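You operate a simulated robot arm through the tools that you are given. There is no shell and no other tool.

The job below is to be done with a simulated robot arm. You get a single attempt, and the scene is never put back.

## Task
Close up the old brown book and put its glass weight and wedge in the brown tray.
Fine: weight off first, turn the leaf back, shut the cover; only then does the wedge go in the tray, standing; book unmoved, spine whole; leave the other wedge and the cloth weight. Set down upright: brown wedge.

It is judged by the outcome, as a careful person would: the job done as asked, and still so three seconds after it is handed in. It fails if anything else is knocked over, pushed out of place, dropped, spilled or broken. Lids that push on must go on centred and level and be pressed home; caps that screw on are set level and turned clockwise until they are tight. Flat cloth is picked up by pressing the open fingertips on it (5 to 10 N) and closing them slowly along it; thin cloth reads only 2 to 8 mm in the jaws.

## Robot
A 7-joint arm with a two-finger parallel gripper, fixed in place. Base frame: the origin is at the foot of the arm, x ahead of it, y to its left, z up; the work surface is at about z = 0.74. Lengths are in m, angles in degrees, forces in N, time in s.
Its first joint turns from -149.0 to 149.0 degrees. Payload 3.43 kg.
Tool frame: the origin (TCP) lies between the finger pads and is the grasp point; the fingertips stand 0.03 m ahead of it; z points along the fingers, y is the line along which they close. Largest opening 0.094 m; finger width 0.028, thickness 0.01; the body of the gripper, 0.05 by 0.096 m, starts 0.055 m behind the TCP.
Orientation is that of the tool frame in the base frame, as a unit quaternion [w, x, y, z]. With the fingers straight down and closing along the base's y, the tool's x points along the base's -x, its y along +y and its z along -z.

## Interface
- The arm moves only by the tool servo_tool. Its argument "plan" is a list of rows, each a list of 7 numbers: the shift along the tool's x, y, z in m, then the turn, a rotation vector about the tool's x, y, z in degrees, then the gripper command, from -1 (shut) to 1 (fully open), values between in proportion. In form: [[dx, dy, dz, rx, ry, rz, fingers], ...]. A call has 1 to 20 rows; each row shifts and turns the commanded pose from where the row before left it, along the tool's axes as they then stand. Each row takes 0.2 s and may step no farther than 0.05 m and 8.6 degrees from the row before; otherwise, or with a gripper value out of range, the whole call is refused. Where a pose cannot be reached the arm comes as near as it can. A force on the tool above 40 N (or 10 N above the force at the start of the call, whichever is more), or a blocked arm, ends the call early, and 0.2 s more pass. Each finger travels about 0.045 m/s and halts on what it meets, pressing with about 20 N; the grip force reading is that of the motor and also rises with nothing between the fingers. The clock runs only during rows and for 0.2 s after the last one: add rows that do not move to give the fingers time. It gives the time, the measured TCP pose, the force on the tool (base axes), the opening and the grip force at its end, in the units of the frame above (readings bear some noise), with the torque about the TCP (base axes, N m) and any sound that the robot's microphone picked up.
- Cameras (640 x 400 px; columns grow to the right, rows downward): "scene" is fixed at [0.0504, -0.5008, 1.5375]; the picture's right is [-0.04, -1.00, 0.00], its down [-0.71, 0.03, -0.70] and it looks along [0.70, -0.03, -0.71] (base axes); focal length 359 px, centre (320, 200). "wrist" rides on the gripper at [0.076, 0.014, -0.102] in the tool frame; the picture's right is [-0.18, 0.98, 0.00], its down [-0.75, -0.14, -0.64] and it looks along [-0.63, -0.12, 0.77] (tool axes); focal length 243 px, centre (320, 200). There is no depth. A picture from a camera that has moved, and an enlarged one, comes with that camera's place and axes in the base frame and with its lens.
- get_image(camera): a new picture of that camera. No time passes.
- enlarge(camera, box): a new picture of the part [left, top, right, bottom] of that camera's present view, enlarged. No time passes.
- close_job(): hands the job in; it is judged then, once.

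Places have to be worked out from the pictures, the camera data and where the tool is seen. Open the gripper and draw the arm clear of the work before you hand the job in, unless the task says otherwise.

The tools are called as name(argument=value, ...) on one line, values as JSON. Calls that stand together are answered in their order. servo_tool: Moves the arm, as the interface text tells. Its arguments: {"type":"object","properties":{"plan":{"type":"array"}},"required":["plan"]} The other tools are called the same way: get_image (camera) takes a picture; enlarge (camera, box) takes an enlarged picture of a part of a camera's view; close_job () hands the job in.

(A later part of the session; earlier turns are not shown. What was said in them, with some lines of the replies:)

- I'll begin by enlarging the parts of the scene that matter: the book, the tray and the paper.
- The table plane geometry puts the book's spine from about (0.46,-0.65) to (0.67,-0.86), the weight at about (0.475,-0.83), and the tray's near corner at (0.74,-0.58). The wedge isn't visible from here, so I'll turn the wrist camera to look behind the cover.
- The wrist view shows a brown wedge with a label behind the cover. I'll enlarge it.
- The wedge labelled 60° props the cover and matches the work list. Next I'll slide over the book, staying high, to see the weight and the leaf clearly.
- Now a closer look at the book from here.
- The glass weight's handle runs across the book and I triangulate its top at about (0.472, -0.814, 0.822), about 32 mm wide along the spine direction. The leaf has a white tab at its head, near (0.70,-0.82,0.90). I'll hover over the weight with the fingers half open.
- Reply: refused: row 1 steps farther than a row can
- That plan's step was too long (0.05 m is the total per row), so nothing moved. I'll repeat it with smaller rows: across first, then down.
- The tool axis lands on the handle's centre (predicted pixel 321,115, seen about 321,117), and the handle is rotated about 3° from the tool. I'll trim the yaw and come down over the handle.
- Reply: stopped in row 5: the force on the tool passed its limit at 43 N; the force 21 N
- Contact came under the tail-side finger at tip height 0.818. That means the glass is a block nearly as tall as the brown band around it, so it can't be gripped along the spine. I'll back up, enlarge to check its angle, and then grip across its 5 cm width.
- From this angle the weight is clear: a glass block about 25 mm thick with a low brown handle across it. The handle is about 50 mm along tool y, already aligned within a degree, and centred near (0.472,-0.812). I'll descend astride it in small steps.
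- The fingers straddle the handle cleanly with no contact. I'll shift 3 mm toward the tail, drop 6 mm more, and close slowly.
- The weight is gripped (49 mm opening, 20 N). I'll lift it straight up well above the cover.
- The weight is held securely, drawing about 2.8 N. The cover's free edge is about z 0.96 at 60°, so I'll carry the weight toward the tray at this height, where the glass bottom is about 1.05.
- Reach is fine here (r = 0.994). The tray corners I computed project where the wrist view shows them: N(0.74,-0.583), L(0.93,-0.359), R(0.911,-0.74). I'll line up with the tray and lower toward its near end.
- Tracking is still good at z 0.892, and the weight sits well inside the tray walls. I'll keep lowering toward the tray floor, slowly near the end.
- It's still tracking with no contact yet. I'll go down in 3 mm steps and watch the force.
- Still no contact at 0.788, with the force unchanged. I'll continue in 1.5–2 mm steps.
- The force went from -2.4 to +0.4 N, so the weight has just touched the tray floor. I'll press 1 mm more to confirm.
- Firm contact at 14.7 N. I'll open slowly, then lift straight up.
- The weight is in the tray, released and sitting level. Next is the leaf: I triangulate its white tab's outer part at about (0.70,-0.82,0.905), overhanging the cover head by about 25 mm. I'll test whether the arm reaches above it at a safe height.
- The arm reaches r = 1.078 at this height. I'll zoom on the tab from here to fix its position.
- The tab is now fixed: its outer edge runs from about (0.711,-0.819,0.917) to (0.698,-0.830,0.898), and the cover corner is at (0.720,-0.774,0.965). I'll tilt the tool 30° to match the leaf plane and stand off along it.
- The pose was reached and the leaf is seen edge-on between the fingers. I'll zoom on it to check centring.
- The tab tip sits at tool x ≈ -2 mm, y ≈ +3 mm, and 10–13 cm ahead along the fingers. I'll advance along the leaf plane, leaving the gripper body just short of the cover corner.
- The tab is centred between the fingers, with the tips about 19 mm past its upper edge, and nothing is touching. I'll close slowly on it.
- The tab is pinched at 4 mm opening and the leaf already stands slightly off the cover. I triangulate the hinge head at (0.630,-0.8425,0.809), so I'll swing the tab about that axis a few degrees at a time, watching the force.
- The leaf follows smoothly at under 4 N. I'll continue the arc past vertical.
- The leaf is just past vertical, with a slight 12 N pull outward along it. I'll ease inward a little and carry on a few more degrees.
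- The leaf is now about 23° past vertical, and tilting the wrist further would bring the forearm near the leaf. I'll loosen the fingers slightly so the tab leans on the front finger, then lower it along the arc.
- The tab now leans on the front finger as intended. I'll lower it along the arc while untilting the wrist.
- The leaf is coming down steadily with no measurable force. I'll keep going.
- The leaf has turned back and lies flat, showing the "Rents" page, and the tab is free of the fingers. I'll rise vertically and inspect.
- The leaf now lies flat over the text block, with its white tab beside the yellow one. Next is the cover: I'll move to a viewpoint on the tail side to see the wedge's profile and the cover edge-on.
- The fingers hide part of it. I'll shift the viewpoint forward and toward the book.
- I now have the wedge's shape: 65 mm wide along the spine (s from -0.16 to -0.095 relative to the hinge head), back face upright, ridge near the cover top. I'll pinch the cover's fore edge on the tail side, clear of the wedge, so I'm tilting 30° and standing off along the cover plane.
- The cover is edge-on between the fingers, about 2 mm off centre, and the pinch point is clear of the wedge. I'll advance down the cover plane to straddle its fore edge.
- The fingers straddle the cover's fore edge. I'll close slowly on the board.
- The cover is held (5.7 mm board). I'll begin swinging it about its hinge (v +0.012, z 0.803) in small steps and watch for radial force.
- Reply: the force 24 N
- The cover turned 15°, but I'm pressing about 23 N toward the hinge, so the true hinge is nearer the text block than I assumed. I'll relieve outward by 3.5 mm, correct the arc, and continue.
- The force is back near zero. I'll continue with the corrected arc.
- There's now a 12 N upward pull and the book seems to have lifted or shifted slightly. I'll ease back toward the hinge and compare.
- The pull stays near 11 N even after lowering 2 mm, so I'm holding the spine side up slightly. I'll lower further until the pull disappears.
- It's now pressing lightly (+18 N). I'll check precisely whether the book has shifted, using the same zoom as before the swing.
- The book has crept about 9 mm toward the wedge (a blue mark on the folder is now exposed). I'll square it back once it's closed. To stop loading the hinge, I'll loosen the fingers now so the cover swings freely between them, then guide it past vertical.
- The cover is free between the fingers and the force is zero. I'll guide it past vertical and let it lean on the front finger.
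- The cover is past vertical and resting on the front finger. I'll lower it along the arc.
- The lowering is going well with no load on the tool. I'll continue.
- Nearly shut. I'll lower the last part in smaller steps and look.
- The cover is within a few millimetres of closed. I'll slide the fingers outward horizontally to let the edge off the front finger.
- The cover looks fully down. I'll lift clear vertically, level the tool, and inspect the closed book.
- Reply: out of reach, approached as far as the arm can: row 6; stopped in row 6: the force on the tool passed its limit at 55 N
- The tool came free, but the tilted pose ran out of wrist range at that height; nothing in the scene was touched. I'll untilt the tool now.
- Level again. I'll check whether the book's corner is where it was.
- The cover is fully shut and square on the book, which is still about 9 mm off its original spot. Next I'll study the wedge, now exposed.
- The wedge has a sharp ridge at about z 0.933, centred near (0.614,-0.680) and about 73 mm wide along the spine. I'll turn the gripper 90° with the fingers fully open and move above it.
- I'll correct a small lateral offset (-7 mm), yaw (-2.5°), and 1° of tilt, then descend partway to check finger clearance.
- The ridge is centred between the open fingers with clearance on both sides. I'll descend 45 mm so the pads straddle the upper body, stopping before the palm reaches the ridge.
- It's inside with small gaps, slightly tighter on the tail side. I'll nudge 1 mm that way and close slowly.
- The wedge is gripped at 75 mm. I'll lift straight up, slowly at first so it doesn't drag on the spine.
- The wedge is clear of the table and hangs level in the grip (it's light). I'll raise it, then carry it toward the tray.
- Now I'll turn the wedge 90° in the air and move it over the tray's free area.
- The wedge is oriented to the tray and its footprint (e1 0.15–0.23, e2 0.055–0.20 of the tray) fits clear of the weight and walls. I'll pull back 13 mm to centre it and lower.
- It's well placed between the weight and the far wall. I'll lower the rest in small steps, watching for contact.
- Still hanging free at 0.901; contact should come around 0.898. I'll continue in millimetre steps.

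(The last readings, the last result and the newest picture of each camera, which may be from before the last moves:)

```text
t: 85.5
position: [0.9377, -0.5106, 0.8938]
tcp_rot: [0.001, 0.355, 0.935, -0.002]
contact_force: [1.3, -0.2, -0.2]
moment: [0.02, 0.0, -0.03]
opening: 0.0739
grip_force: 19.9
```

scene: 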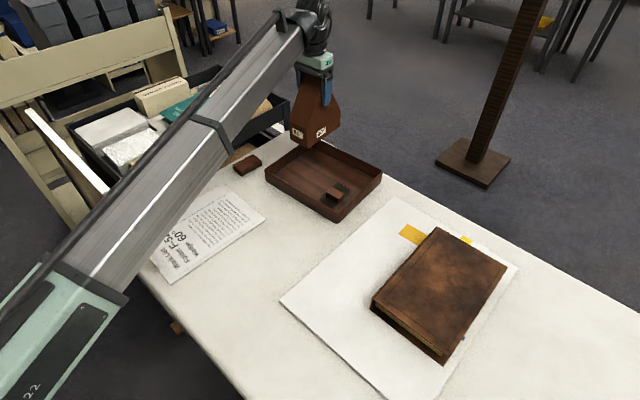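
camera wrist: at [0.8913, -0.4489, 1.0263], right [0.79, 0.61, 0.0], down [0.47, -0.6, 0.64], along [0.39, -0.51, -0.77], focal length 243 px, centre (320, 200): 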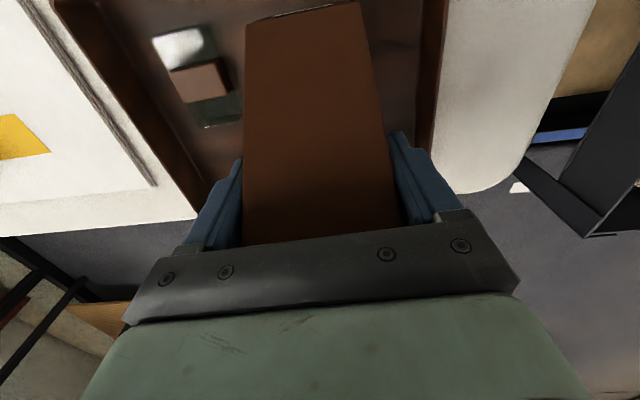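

servo_tool(plan=[[0, 0, 0.001, 0, 0, 0, 0.2], [0, 0, 0.001, 0, 0, 0, 0.2], [0, 0, 0.0, 0, 0, 0, 0.2]])

```text
t: 86.3
position: [0.9392, -0.5091, 0.8922]
tcp_rot: [0.001, 0.355, 0.935, -0.001]
contact_force: [0.3, 0.4, -0.5]
moment: [0.01, -0.01, 0.0]
opening: 0.0738
grip_force: 20.2
```

servo_tool(plan=[[0, 0, 0.0015, 0, 0, 0, 0.2], [0, 0, 0.001, 0, 0, 0, 0.2], [0, 0, 0.0, 0, 0, 0, 0.2]])

```text
t: 87.2
position: [0.94, -0.5107, 0.8887]
tcp_rot: [0.0, 0.355, 0.935, 0.0]
contact_force: [0.1, 0.5, -1.5]
moment: [0.02, 0.02, -0.03]
opening: 0.0739
grip_force: 19.9
```

servo_tool(plan=[[0, 0, 0.0015, 0, 0, 0, 0.2], [0, 0, 0.001, 0, 0, 0, 0.2], [0, 0, 0.0, 0, 0, 0, 0.2]])

enlarge(camera="scene", box=[280, 160, 340, 220])

enlarge(camera="wrist", box=[160, 0, 480, 240])

```text
t: 88.0
position: [0.938, -0.5098, 0.8867]
tcp_rot: [0.0, 0.355, 0.935, 0.0]
contact_force: [-2.5, 1.5, 5.5]
moment: [0.03, -0.18, 0.05]
opening: 0.074
grip_force: 20.1
```

```text
6.67 times, centred on (310, 190) of scene
camera zoom: at [0.0504, -0.5008, 1.5375], right [-0.04, -1.0, 0.0], down [-0.71, 0.03, -0.7], along [0.7, -0.03, -0.71], focal length 2396 px, centre (387, 267)
```

zoom: 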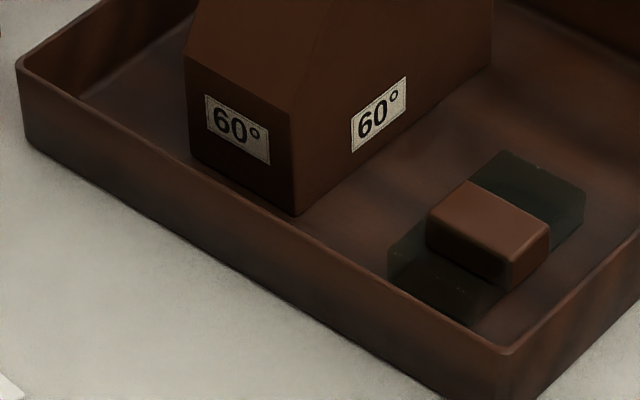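

```text
1.67 times, centred on (320, 120) of wrist
camera zoom: at [0.8901, -0.448, 0.99], right [0.79, 0.61, 0.0], down [0.47, -0.6, 0.64], along [0.39, -0.51, -0.77], focal length 404 px, centre (320, 333)
```

zoom: 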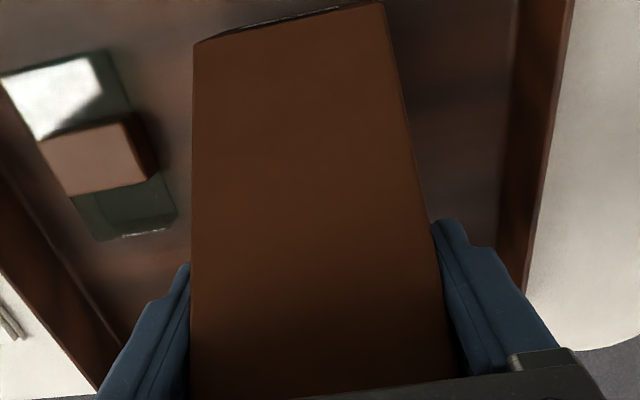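

Contact at last (+5.5 N). I'll press 1 mm more so it sits flat, then open gently.

servo_tool(plan=[[0, 0, 0.001, 0, 0, 0, 0.2], [0, 0, 0, 0, 0, 0, 0.2]])

```text
t: 88.5
position: [0.939, -0.5109, 0.8871]
tcp_rot: [0.001, 0.356, 0.935, -0.002]
contact_force: [-2.6, 0.5, 17.4]
moment: [0.22, -0.14, -0.07]
opening: 0.0738
grip_force: 19.5
```

servo_tool(plan=[[0, 0, 0, 0, 0, 0, 0.6], [0, 0, 0, 0, 0, 0, 0.7], [0, 0, 0, 0, 0, 0, 0.85], [0, 0, 0, 0, 0, 0, 1], [0, 0, 0, 0, 0, 0, 1]])

get_image(camera="wrist")

enlarge(camera="scene", box=[270, 100, 370, 220])

```text
t: 89.8
position: [0.9378, -0.5115, 0.8868]
tcp_rot: [0.001, 0.355, 0.935, -0.002]
contact_force: [-1.0, -0.4, -0.7]
moment: [-0.02, -0.03, 0.01]
opening: 0.0944
grip_force: 0.0
```

```text
taken
camera wrist: at [0.8905, -0.4482, 0.9883], right [0.79, 0.61, 0.0], down [0.47, -0.6, 0.64], along [0.39, -0.51, -0.77], focal length 243 px, centre (320, 200)
```

wrist: 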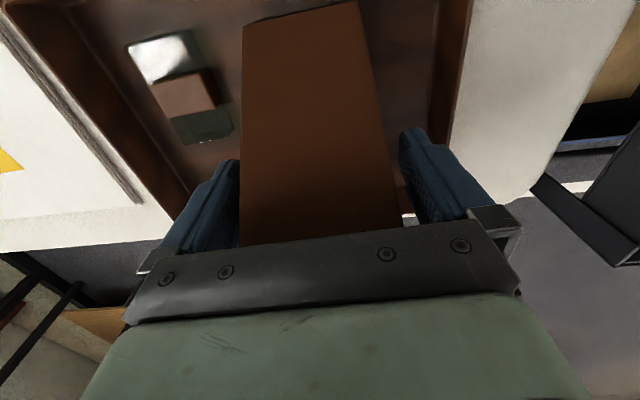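

```text
3.33 times, centred on (320, 160) of scene
camera zoom: at [0.0504, -0.5008, 1.5375], right [-0.04, -1.0, 0.0], down [-0.71, 0.03, -0.7], along [0.7, -0.03, -0.71], focal length 1198 px, centre (320, 333)
```

zoom: 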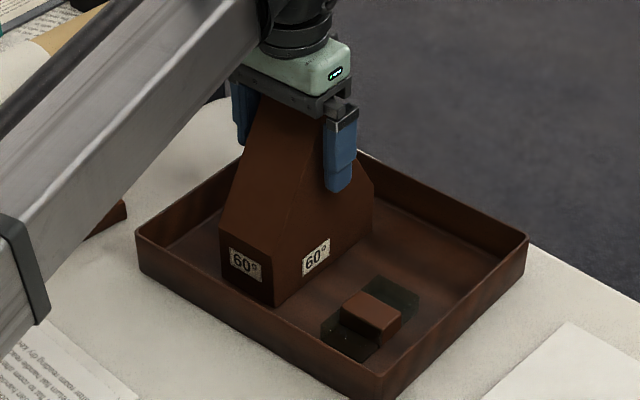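

Released; the wedge stands on its base. The left finger is nearly brushing it, so I'll shift 4 mm that way to centre the gap before lifting out.

servo_tool(plan=[[0, -0.004, 0, 0, 0, 0, 1], [0, 0, -0.005, 0, 0, 0, 1], [0, 0, -0.015, 0, 0, 0, 1], [0, 0, -0.03, 0, 0, 0, 1], [0, 0, -0.04, 0, 0, 0, 1], [0, 0, -0.045, 0, 0, 0, 1], [0, 0, -0.045, 0, 0, 0, 1], [0, 0, 0, 0, 0, 0, 1]])

get_image(camera="wrist")

get_image(camera="scene")

enlarge(camera="scene", box=[250, 110, 400, 230])

```text
t: 91.5
position: [0.9337, -0.5102, 1.0662]
tcp_rot: [0.0, 0.355, 0.935, -0.001]
contact_force: [0.5, 0.0, 0.2]
moment: [-0.01, 0.01, 0.0]
opening: 0.094
grip_force: 0.1
```

```text
taken
camera wrist: at [0.8864, -0.4484, 1.1688], right [0.79, 0.61, 0.0], down [0.47, -0.61, 0.64], along [0.39, -0.51, -0.77], focal length 243 px, centre (320, 200)
```

wrist: 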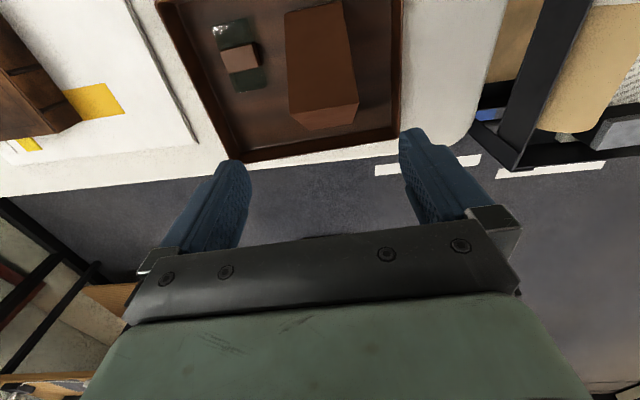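

```text
taken
```

scene: 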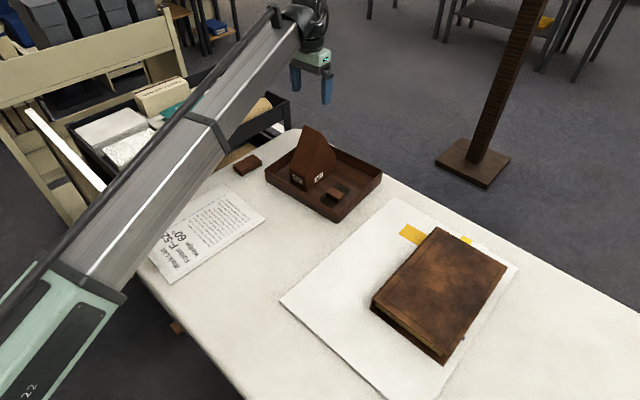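

```text
3.33 times, centred on (325, 170) of scene
camera zoom: at [0.0504, -0.5008, 1.5375], right [-0.04, -1.0, 0.0], down [-0.71, 0.03, -0.7], along [0.7, -0.03, -0.71], focal length 1198 px, centre (303, 300)
```

zoom: 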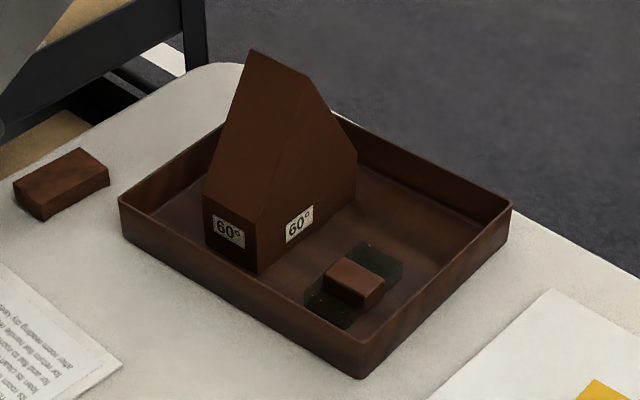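

The wedge stands upright in the tray beside the weight and the arm is clear. Now I'll measure the book's displacement from the same zoom as before the swing.

enlarge(camera="scene", box=[330, 150, 530, 380])

enlarge(camera="scene", box=[420, 300, 500, 380])

enlarge(camera="scene", box=[350, 220, 460, 330])

enlarge(camera="scene", box=[440, 215, 530, 305])

```text
1.74 times, centred on (430, 265) of scene
camera zoom: at [0.0504, -0.5008, 1.5375], right [-0.04, -1.0, 0.0], down [-0.71, 0.03, -0.7], along [0.7, -0.03, -0.71], focal length 625 px, centre (129, 87)
```

zoom: 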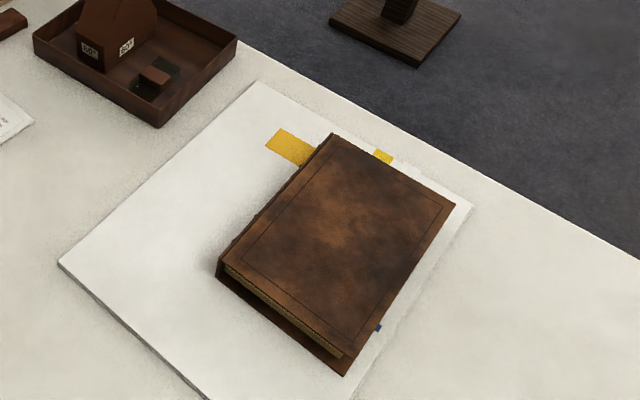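

```text
5.00 times, centred on (460, 340) of scene
camera zoom: at [0.0504, -0.5008, 1.5375], right [-0.04, -1.0, 0.0], down [-0.71, 0.03, -0.7], along [0.7, -0.03, -0.71], focal length 1797 px, centre (-380, -500)
```

zoom: 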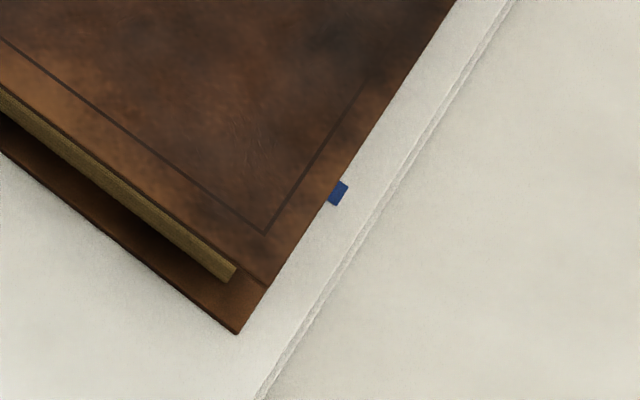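

```text
3.64 times, centred on (405, 275) of scene
camera zoom: at [0.0504, -0.5008, 1.5375], right [-0.04, -1.0, 0.0], down [-0.71, 0.03, -0.7], along [0.7, -0.03, -0.71], focal length 1307 px, centre (11, -73)
```

zoom: 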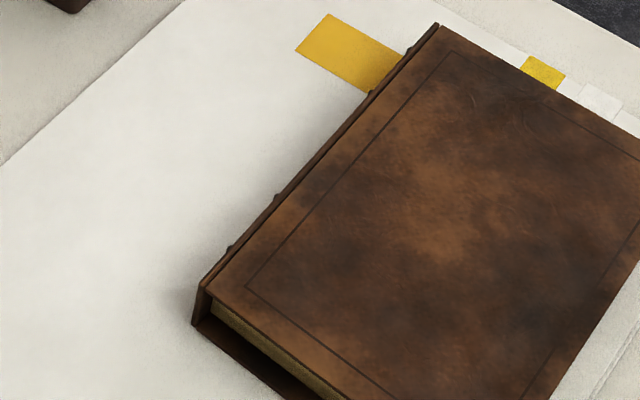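

```text
4.44 times, centred on (485, 260) of scene
camera zoom: at [0.0504, -0.5008, 1.5375], right [-0.04, -1.0, 0.0], down [-0.71, 0.03, -0.7], along [0.7, -0.03, -0.71], focal length 1597 px, centre (-413, -67)
```

zoom: 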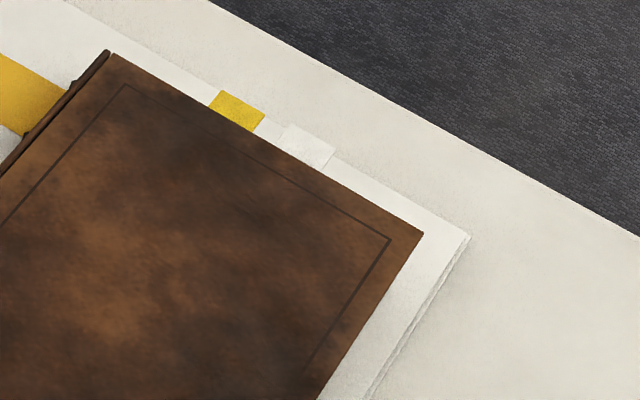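

The book sits about 10–14 mm toward the spine side of its original place, as a near-pure translation. I'll ease it back with a gentle push on the spine using closed fingers, first hovering behind the spine.

servo_tool(plan=[[0.0125, -0.0405, 0, 0, 0, 0, 0.5], [0.0125, -0.0405, 0, 0, 0, 0, 0], [0.0125, -0.0405, 0, 0, 0, 0, -0.5], [0.0125, -0.0405, 0, 0, 0, 0, -1], [0.0125, -0.0405, 0, 0, 0, 0, -1], [0.0125, -0.0405, 0, 0, 0, 0, -1], [0.0125, -0.0405, 0, 0, 0, 0, -1], [0.0125, -0.0405, 0, 0, 0, 0, -1], [0.0125, -0.0405, 0, 0, 0, 2.8, -1], [0, 0, 0, 0, 0, 0, -1]])

get_image(camera="wrist")

get_image(camera="scene")

```text
t: 93.8
position: [0.6093, -0.7087, 1.0683]
tcp_rot: [0.001, 0.378, 0.926, 0.0]
contact_force: [1.2, 0.5, 0.3]
moment: [0.02, -0.01, -0.01]
opening: 0.0
grip_force: 20.0
```

```text
taken
camera wrist: at [0.5638, -0.6442, 1.1712], right [0.82, 0.57, 0.0], down [0.44, -0.63, 0.64], along [0.37, -0.53, -0.77], focal length 243 px, centre (320, 200)
```

wrist: 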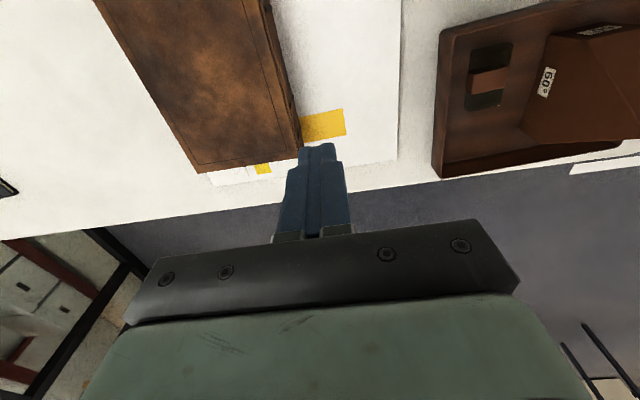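

```text
taken
```

scene: 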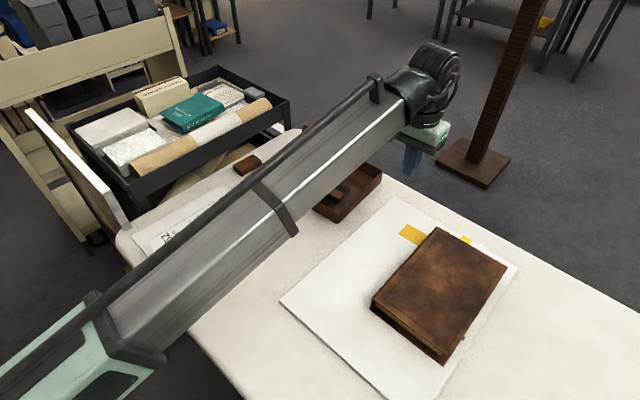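

I'm 8 cm behind the hinge line with the fingers closed. I'll descend beside the spine to push height.

servo_tool(plan=[[0, 0, 0.045, 0, 0, 0, -1], [0, 0, 0.045, 0, 0, 0, -1], [0, 0, 0.045, 0, 0, 0, -1], [0, 0, 0.045, 0, 0, 0, -1], [0, 0, 0.045, 0, 0, 0, -1], [0, 0, 0.035, 0, 0, 0, -1], [0, 0, 0.018, 0, 0, 0, -1], [0, 0, 0, 0, 0, 0, -1]])

get_image(camera="wrist")

enlarge(camera="scene", box=[330, 150, 530, 380])

```text
t: 95.5
position: [0.6083, -0.7098, 0.7892]
tcp_rot: [0.0, 0.378, 0.926, -0.001]
contact_force: [-0.9, -0.6, -1.0]
moment: [0.0, 0.0, 0.04]
opening: 0.0001
grip_force: 19.9
```

```text
taken
camera wrist: at [0.5633, -0.6451, 0.8914], right [0.82, 0.57, 0.0], down [0.44, -0.63, 0.64], along [0.37, -0.53, -0.77], focal length 243 px, centre (320, 200)
```

wrist: 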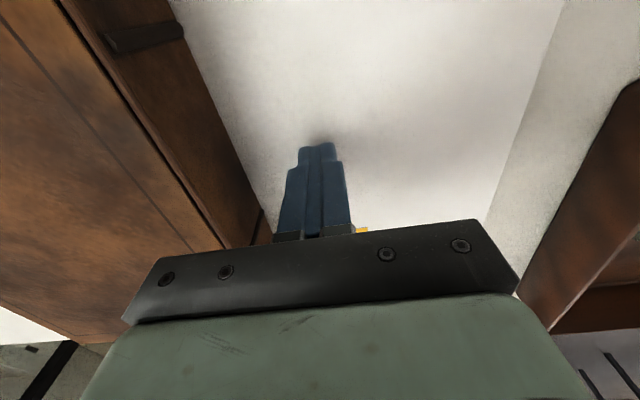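

```text
1.74 times, centred on (430, 265) of scene
camera zoom: at [0.0504, -0.5008, 1.5375], right [-0.04, -1.0, 0.0], down [-0.71, 0.03, -0.7], along [0.7, -0.03, -0.71], focal length 625 px, centre (129, 87)
```

zoom: 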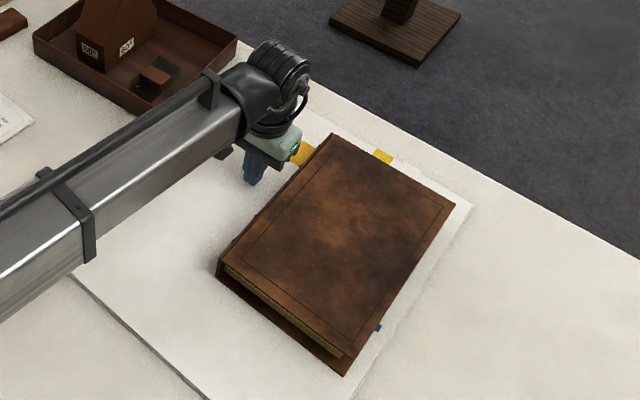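

The scene camera sees the whole book while I push. I'll approach to just short of the spine, then advance in millimetres.

servo_tool(plan=[[0, -0.015, 0, 0, 0, 0, -1], [0, -0.015, 0, 0, 0, 0, -1], [0, -0.003, 0, 0, 0, 0, -1], [0, -0.003, 0, 0, 0, 0, -1], [0, 0, 0, 0, 0, 0, -1]])

enlarge(camera="scene", box=[420, 300, 500, 380])

get_image(camera="wrist")

```text
t: 96.8
position: [0.5839, -0.7355, 0.7903]
tcp_rot: [0.0, 0.378, 0.926, -0.001]
contact_force: [-0.2, -0.5, -0.2]
moment: [-0.01, -0.03, 0.03]
opening: 0.0001
grip_force: 19.9
```

```text
5.00 times, centred on (460, 340) of scene
camera zoom: at [0.0504, -0.5008, 1.5375], right [-0.04, -1.0, 0.0], down [-0.71, 0.03, -0.7], along [0.7, -0.03, -0.71], focal length 1797 px, centre (-380, -500)
```

zoom: 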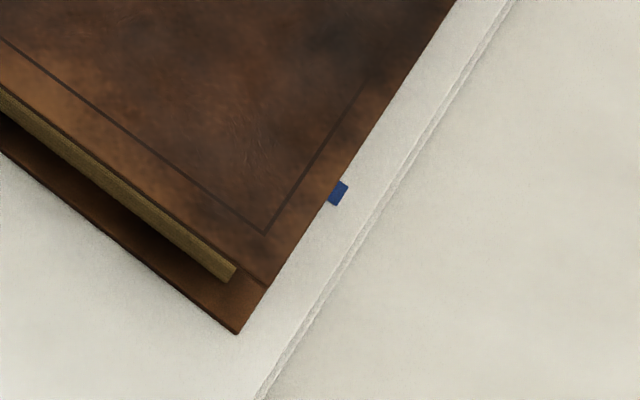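

```text
taken
camera wrist: at [0.5388, -0.6715, 0.8922], right [0.82, 0.57, 0.0], down [0.44, -0.63, 0.64], along [0.37, -0.53, -0.77], focal length 243 px, centre (320, 200)
```

wrist: 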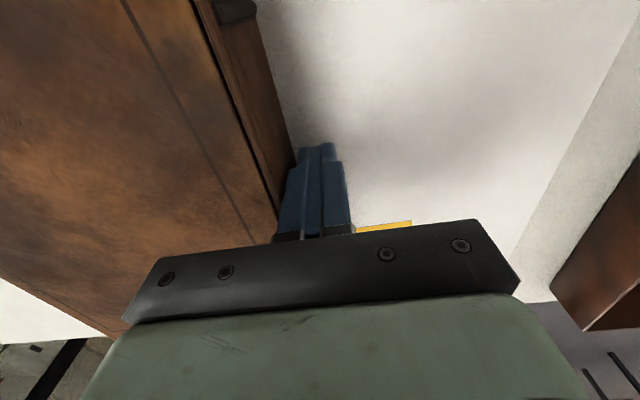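

servo_tool(plan=[[0, -0.002, 0, 0, 0, 0, -1], [0, -0.002, 0, 0, 0, 0, -1], [0, -0.002, 0, 0, 0, 0, -1], [0, 0, 0, 0, 0, 0, -1]])

enlarge(camera="scene", box=[420, 300, 500, 380])

```text
t: 97.8
position: [0.5813, -0.739, 0.7897]
tcp_rot: [0.0, 0.377, 0.926, 0.0]
contact_force: [5.8, 5.5, 1.2]
moment: [-0.06, 0.03, -0.11]
opening: 0.0
grip_force: 19.5
```

```text
5.00 times, centred on (460, 340) of scene
camera zoom: at [0.0504, -0.5008, 1.5375], right [-0.04, -1.0, 0.0], down [-0.71, 0.03, -0.7], along [0.7, -0.03, -0.71], focal length 1797 px, centre (-380, -500)
```

zoom: 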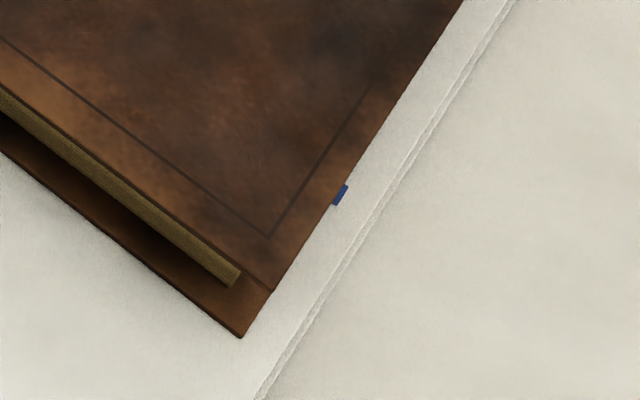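

The book is sliding back at only 8 N. About 7 mm more is needed at the tail corner, so I'll continue gently.

servo_tool(plan=[[0, -0.002, 0, 0, 0, 0, -1], [0, -0.002, 0, 0, 0, 0, -1], [0, 0, 0, 0, 0, 0, -1]])

enlarge(camera="scene", box=[420, 300, 500, 380])

enlarge(camera="scene", box=[440, 215, 530, 305])

```text
t: 98.5
position: [0.5771, -0.7431, 0.7874]
tcp_rot: [0.001, 0.378, 0.926, -0.001]
contact_force: [5.4, 5.8, 1.6]
moment: [-0.04, 0.07, -0.12]
opening: 0.0003
grip_force: 20.1
```

```text
5.00 times, centred on (460, 340) of scene
camera zoom: at [0.0504, -0.5008, 1.5375], right [-0.04, -1.0, 0.0], down [-0.71, 0.03, -0.7], along [0.7, -0.03, -0.71], focal length 1797 px, centre (-380, -500)
```

zoom: 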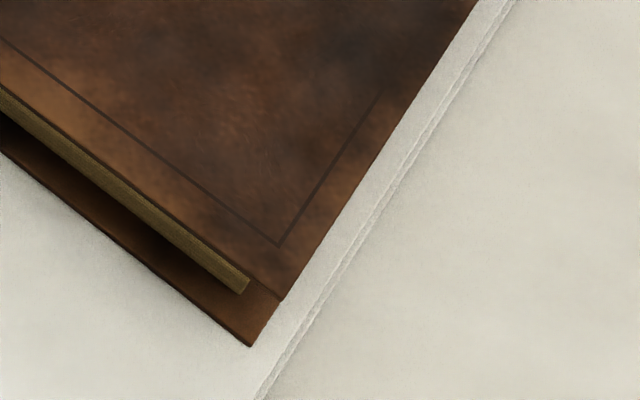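

```text
4.44 times, centred on (485, 260) of scene
camera zoom: at [0.0504, -0.5008, 1.5375], right [-0.04, -1.0, 0.0], down [-0.71, 0.03, -0.7], along [0.7, -0.03, -0.71], focal length 1597 px, centre (-413, -67)
```

zoom: 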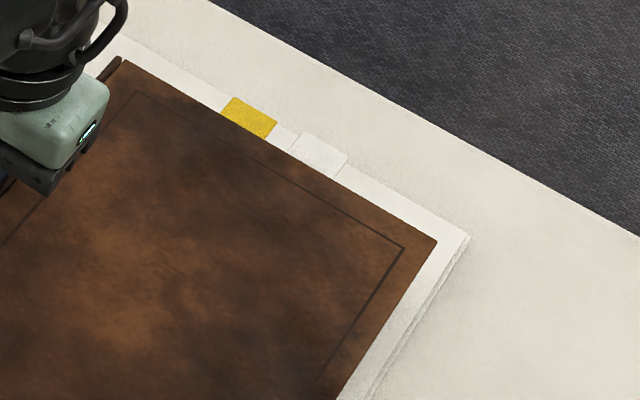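

Nearly back: the blue mark is covered again and about 3–4 mm remain. I'll finish with two small steps.

servo_tool(plan=[[0, -0.0017, 0, 0, 0, 0, -1], [0, -0.0017, 0, 0, 0, 0, -1], [0, 0, 0, 0, 0, 0, -1]])

enlarge(camera="scene", box=[420, 300, 500, 380])

enlarge(camera="scene", box=[440, 215, 530, 305])

```text
t: 99.3
position: [0.5752, -0.7457, 0.7901]
tcp_rot: [0.0, 0.378, 0.926, -0.002]
contact_force: [5.5, 3.9, -2.4]
moment: [-0.02, 0.02, -0.07]
opening: 0.0
grip_force: 20.0
```

```text
5.00 times, centred on (460, 340) of scene
camera zoom: at [0.0504, -0.5008, 1.5375], right [-0.04, -1.0, 0.0], down [-0.71, 0.03, -0.7], along [0.7, -0.03, -0.71], focal length 1797 px, centre (-380, -500)
```

zoom: 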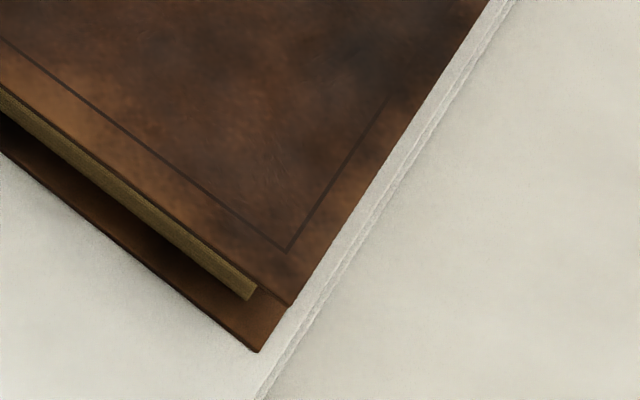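

```text
4.44 times, centred on (485, 260) of scene
camera zoom: at [0.0504, -0.5008, 1.5375], right [-0.04, -1.0, 0.0], down [-0.71, 0.03, -0.7], along [0.7, -0.03, -0.71], focal length 1597 px, centre (-413, -67)
```

zoom: 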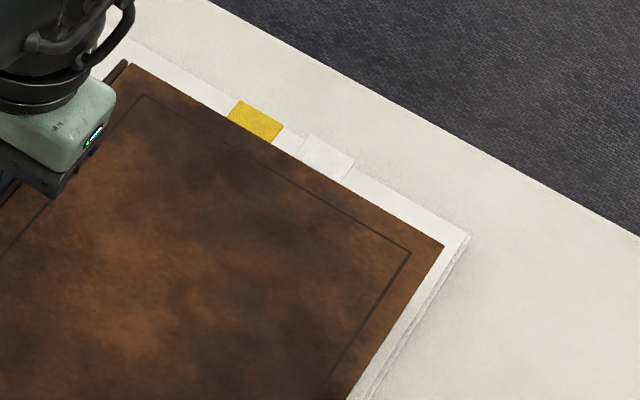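

The tail corner now matches its original pixel position, and the head is within about 3–4 mm. I'll back away from the spine, rise, and look everything over.

servo_tool(plan=[[0, 0.005, 0, 0, 0, 0, -1], [0, 0.02, 0, 0, 0, 0, -1], [0, 0.02, 0, 0, 0, 0, -1], [0, 0, -0.045, 0, 0, 0, -1], [0, 0, -0.045, 0, 0, 0, -1], [0, 0, -0.045, 0, 0, 0, -1], [0, 0, -0.045, 0, 0, 0, -1], [0, 0, -0.045, 0, 0, 0, -0.5], [0, 0, -0.045, 0, 0, 0, 0], [0.04, 0.02, 0, 0, 0, 0, 0.5], [0.04, 0.02, 0, 0, 0, 0, 1], [0.04, 0.02, 0, 0, 0, 0, 1], [0.04, 0.02, 0, 0, 0, 0, 1], [0, 0, 0, 0, 0, 0, 1]])

get_image(camera="scene")

get_image(camera="wrist")

enlarge(camera="scene", box=[330, 150, 530, 380])

enlarge(camera="scene", box=[220, 110, 400, 240])

```text
t: 102.3
position: [0.5479, -0.5469, 1.0616]
tcp_rot: [0.001, 0.379, 0.925, -0.001]
contact_force: [-0.2, -0.1, -0.1]
moment: [-0.02, 0.01, 0.02]
opening: 0.094
grip_force: 0.1
```

```text
taken
```

scene: 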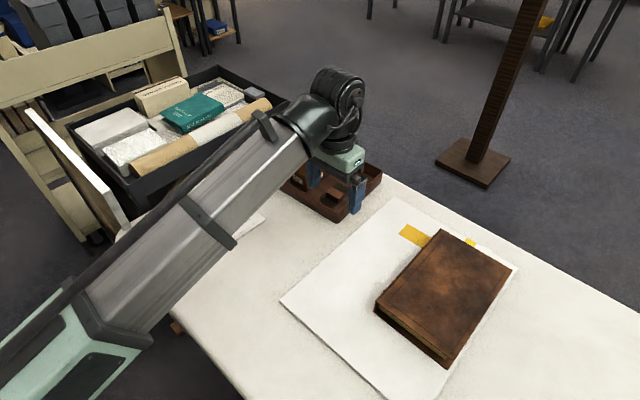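

```text
taken
camera wrist: at [0.5033, -0.482, 1.1648], right [0.82, 0.57, 0.0], down [0.44, -0.63, 0.64], along [0.37, -0.53, -0.77], focal length 243 px, centre (320, 200)
```

wrist: 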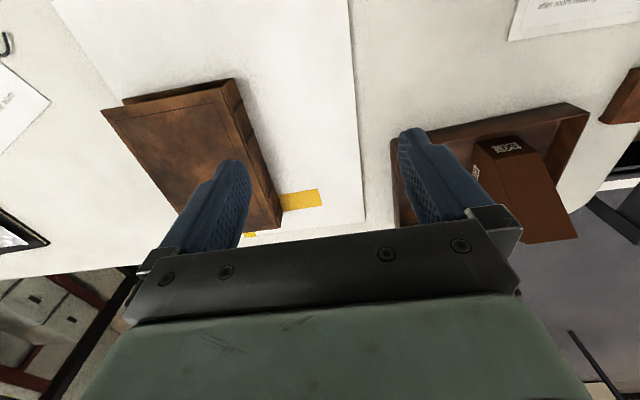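

```text
1.74 times, centred on (430, 265) of scene
camera zoom: at [0.0504, -0.5008, 1.5375], right [-0.04, -1.0, 0.0], down [-0.71, 0.03, -0.7], along [0.7, -0.03, -0.71], focal length 625 px, centre (129, 87)
```

zoom: 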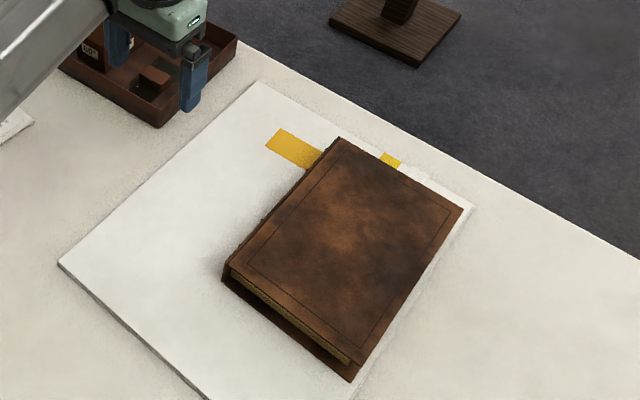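

```text
3.08 times, centred on (310, 175) of scene
camera zoom: at [0.0504, -0.5008, 1.5375], right [-0.04, -1.0, 0.0], down [-0.71, 0.03, -0.7], along [0.7, -0.03, -0.71], focal length 1106 px, centre (351, 277)
```

zoom: 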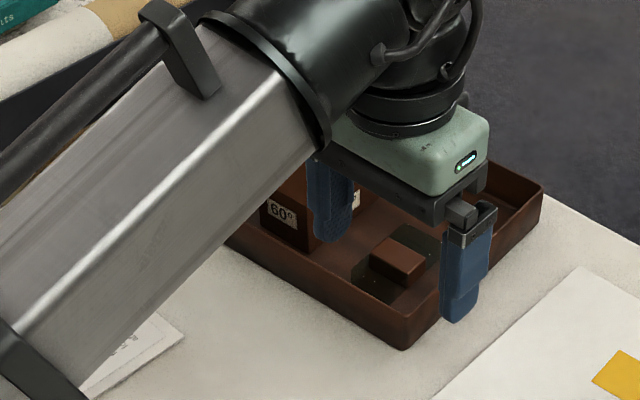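

The book is closed and back on its mark, the weight and standing wedge are in the tray, and the other objects are untouched. I'll draw the arm up and away before handing in.

servo_tool(plan=[[0, 0, -0.04, 0, 0, 0, 1], [0.04, 0, -0.02, 0, 0, 0, 1], [0.04, 0, 0, 0, 0, 0, 1], [0, 0, 0, 0, 0, 0, 1], [0, 0, 0, 0, 0, 0, 1]])

get_image(camera="scene")

get_image(camera="wrist")

```text
t: 103.1
position: [0.5114, -0.5087, 1.1223]
tcp_rot: [0.007, 0.379, 0.925, -0.004]
contact_force: [3.3, -4.4, -9.1]
moment: [-0.04, -0.13, 0.06]
opening: 0.094
grip_force: 0.1
stopped in row 3: the force on the tool passed its limit at 58 N (the readings are from after the stop); the commanded pose is now the measured one
```

```text
taken
```

scene: 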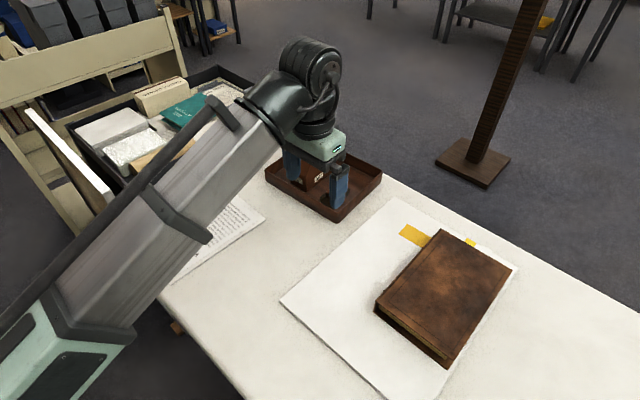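

```text
taken
camera wrist: at [0.465, -0.4426, 1.2225], right [0.82, 0.57, 0.0], down [0.43, -0.62, 0.65], along [0.37, -0.54, -0.76], focal length 243 px, centre (320, 200)
```

wrist: 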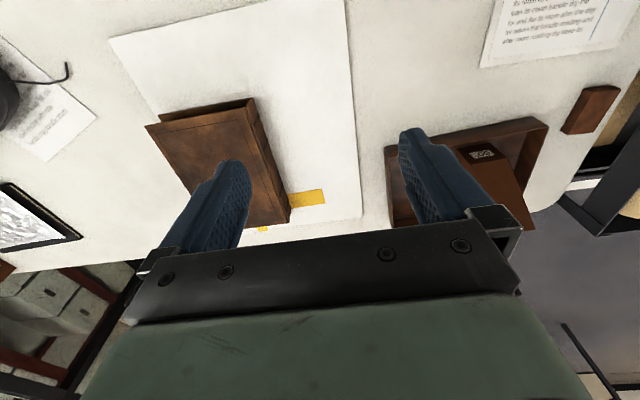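

That stop was the arm folding against its own limit in free air, with nothing from the scene near the tool. I'll ease off slightly so it rests unloaded, and check.

servo_tool(plan=[[-0.015, 0, 0.0, 0, 0, 0, 1], [-0.01, 0, 0, 0, 0, 0, 1], [0, 0, 0, 0, 0, 0, 1], [0, 0, 0, 0, 0, 0, 1]])

enlarge(camera="wrist", box=[360, 60, 640, 240])

enlarge(camera="wrist", box=[100, 60, 380, 240])

```text
t: 104.1
position: [0.5299, -0.5257, 1.1205]
tcp_rot: [0.005, 0.379, 0.925, -0.003]
contact_force: [-0.1, -0.1, 0.6]
moment: [0.0, 0.02, 0.03]
opening: 0.0939
grip_force: 0.1
```

```text
2.22 times, centred on (500, 150) of wrist
camera zoom: at [0.4832, -0.4602, 1.2226], right [0.82, 0.57, 0.0], down [0.43, -0.62, 0.65], along [0.37, -0.54, -0.76], focal length 539 px, centre (-80, 311)
```

zoom: 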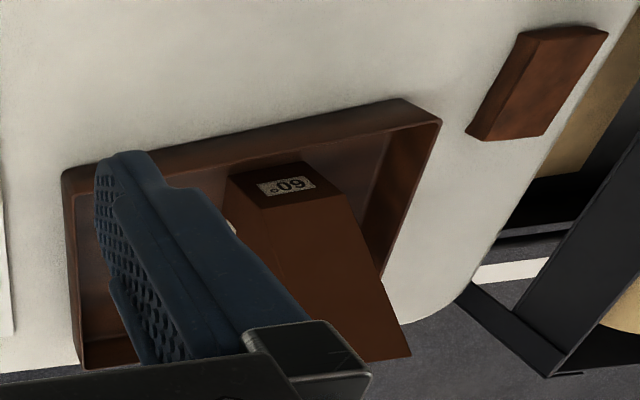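

```text
2.22 times, centred on (240, 150) of wrist
camera zoom: at [0.4832, -0.4602, 1.2226], right [0.82, 0.57, 0.0], down [0.43, -0.62, 0.65], along [0.37, -0.54, -0.76], focal length 539 px, centre (498, 311)
```

zoom: 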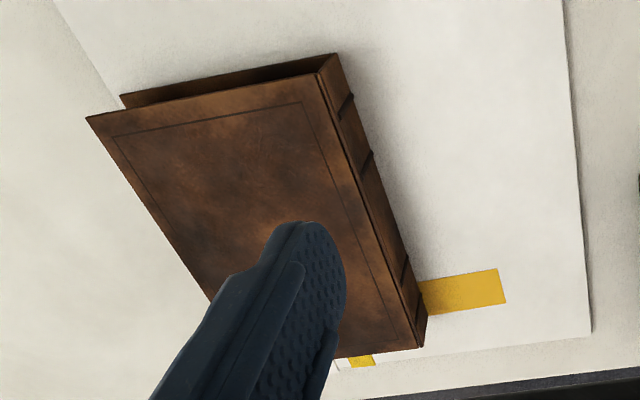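

The tool is unloaded with the gripper open and clear of everything. The book is shut with its spine intact, the glass weight is in the tray, the 60° wedge stands there upright, and everything else looks undisturbed. I'm handing in the job.

close_job()

```text
The job is handed in.
```

The book is closed, and its glass weight and 60° wedge are in the brown tray, with the wedge standing upright. I handed the job in; no verdict has come back yet.

I kept to your order: the weight came off first, then I turned the leaf back by its tab, then shut the cover. Only after that did I put the wedge in the tray.

- **Book moved and put back:** while I was swinging the cover, the book slid about 10–14 mm toward the wedge. After clearing the wedge I pushed it back gently on the spine (about 8 N). The tail corner matches its original place in the camera view, and the head end is within about 3–4 mm.
- **Spine load:** during the same swing I briefly pressed the cover with about 23 N and pulled it upward with about 12 N. The spine looks whole in the last close-up.
- **First try at the weight:** the fingers pressed on the glass at about 43 N before I changed the grip. I saw no damage, and it is now in the tray.
- **Force stops:** the force limit tripped twice more with the tool well above the table. I took these for the arm running out of its own range, as nothing in the scene was near it.

I did not touch the other wedge or the cloth weight. The gripper is open and the arm is clear of the work.
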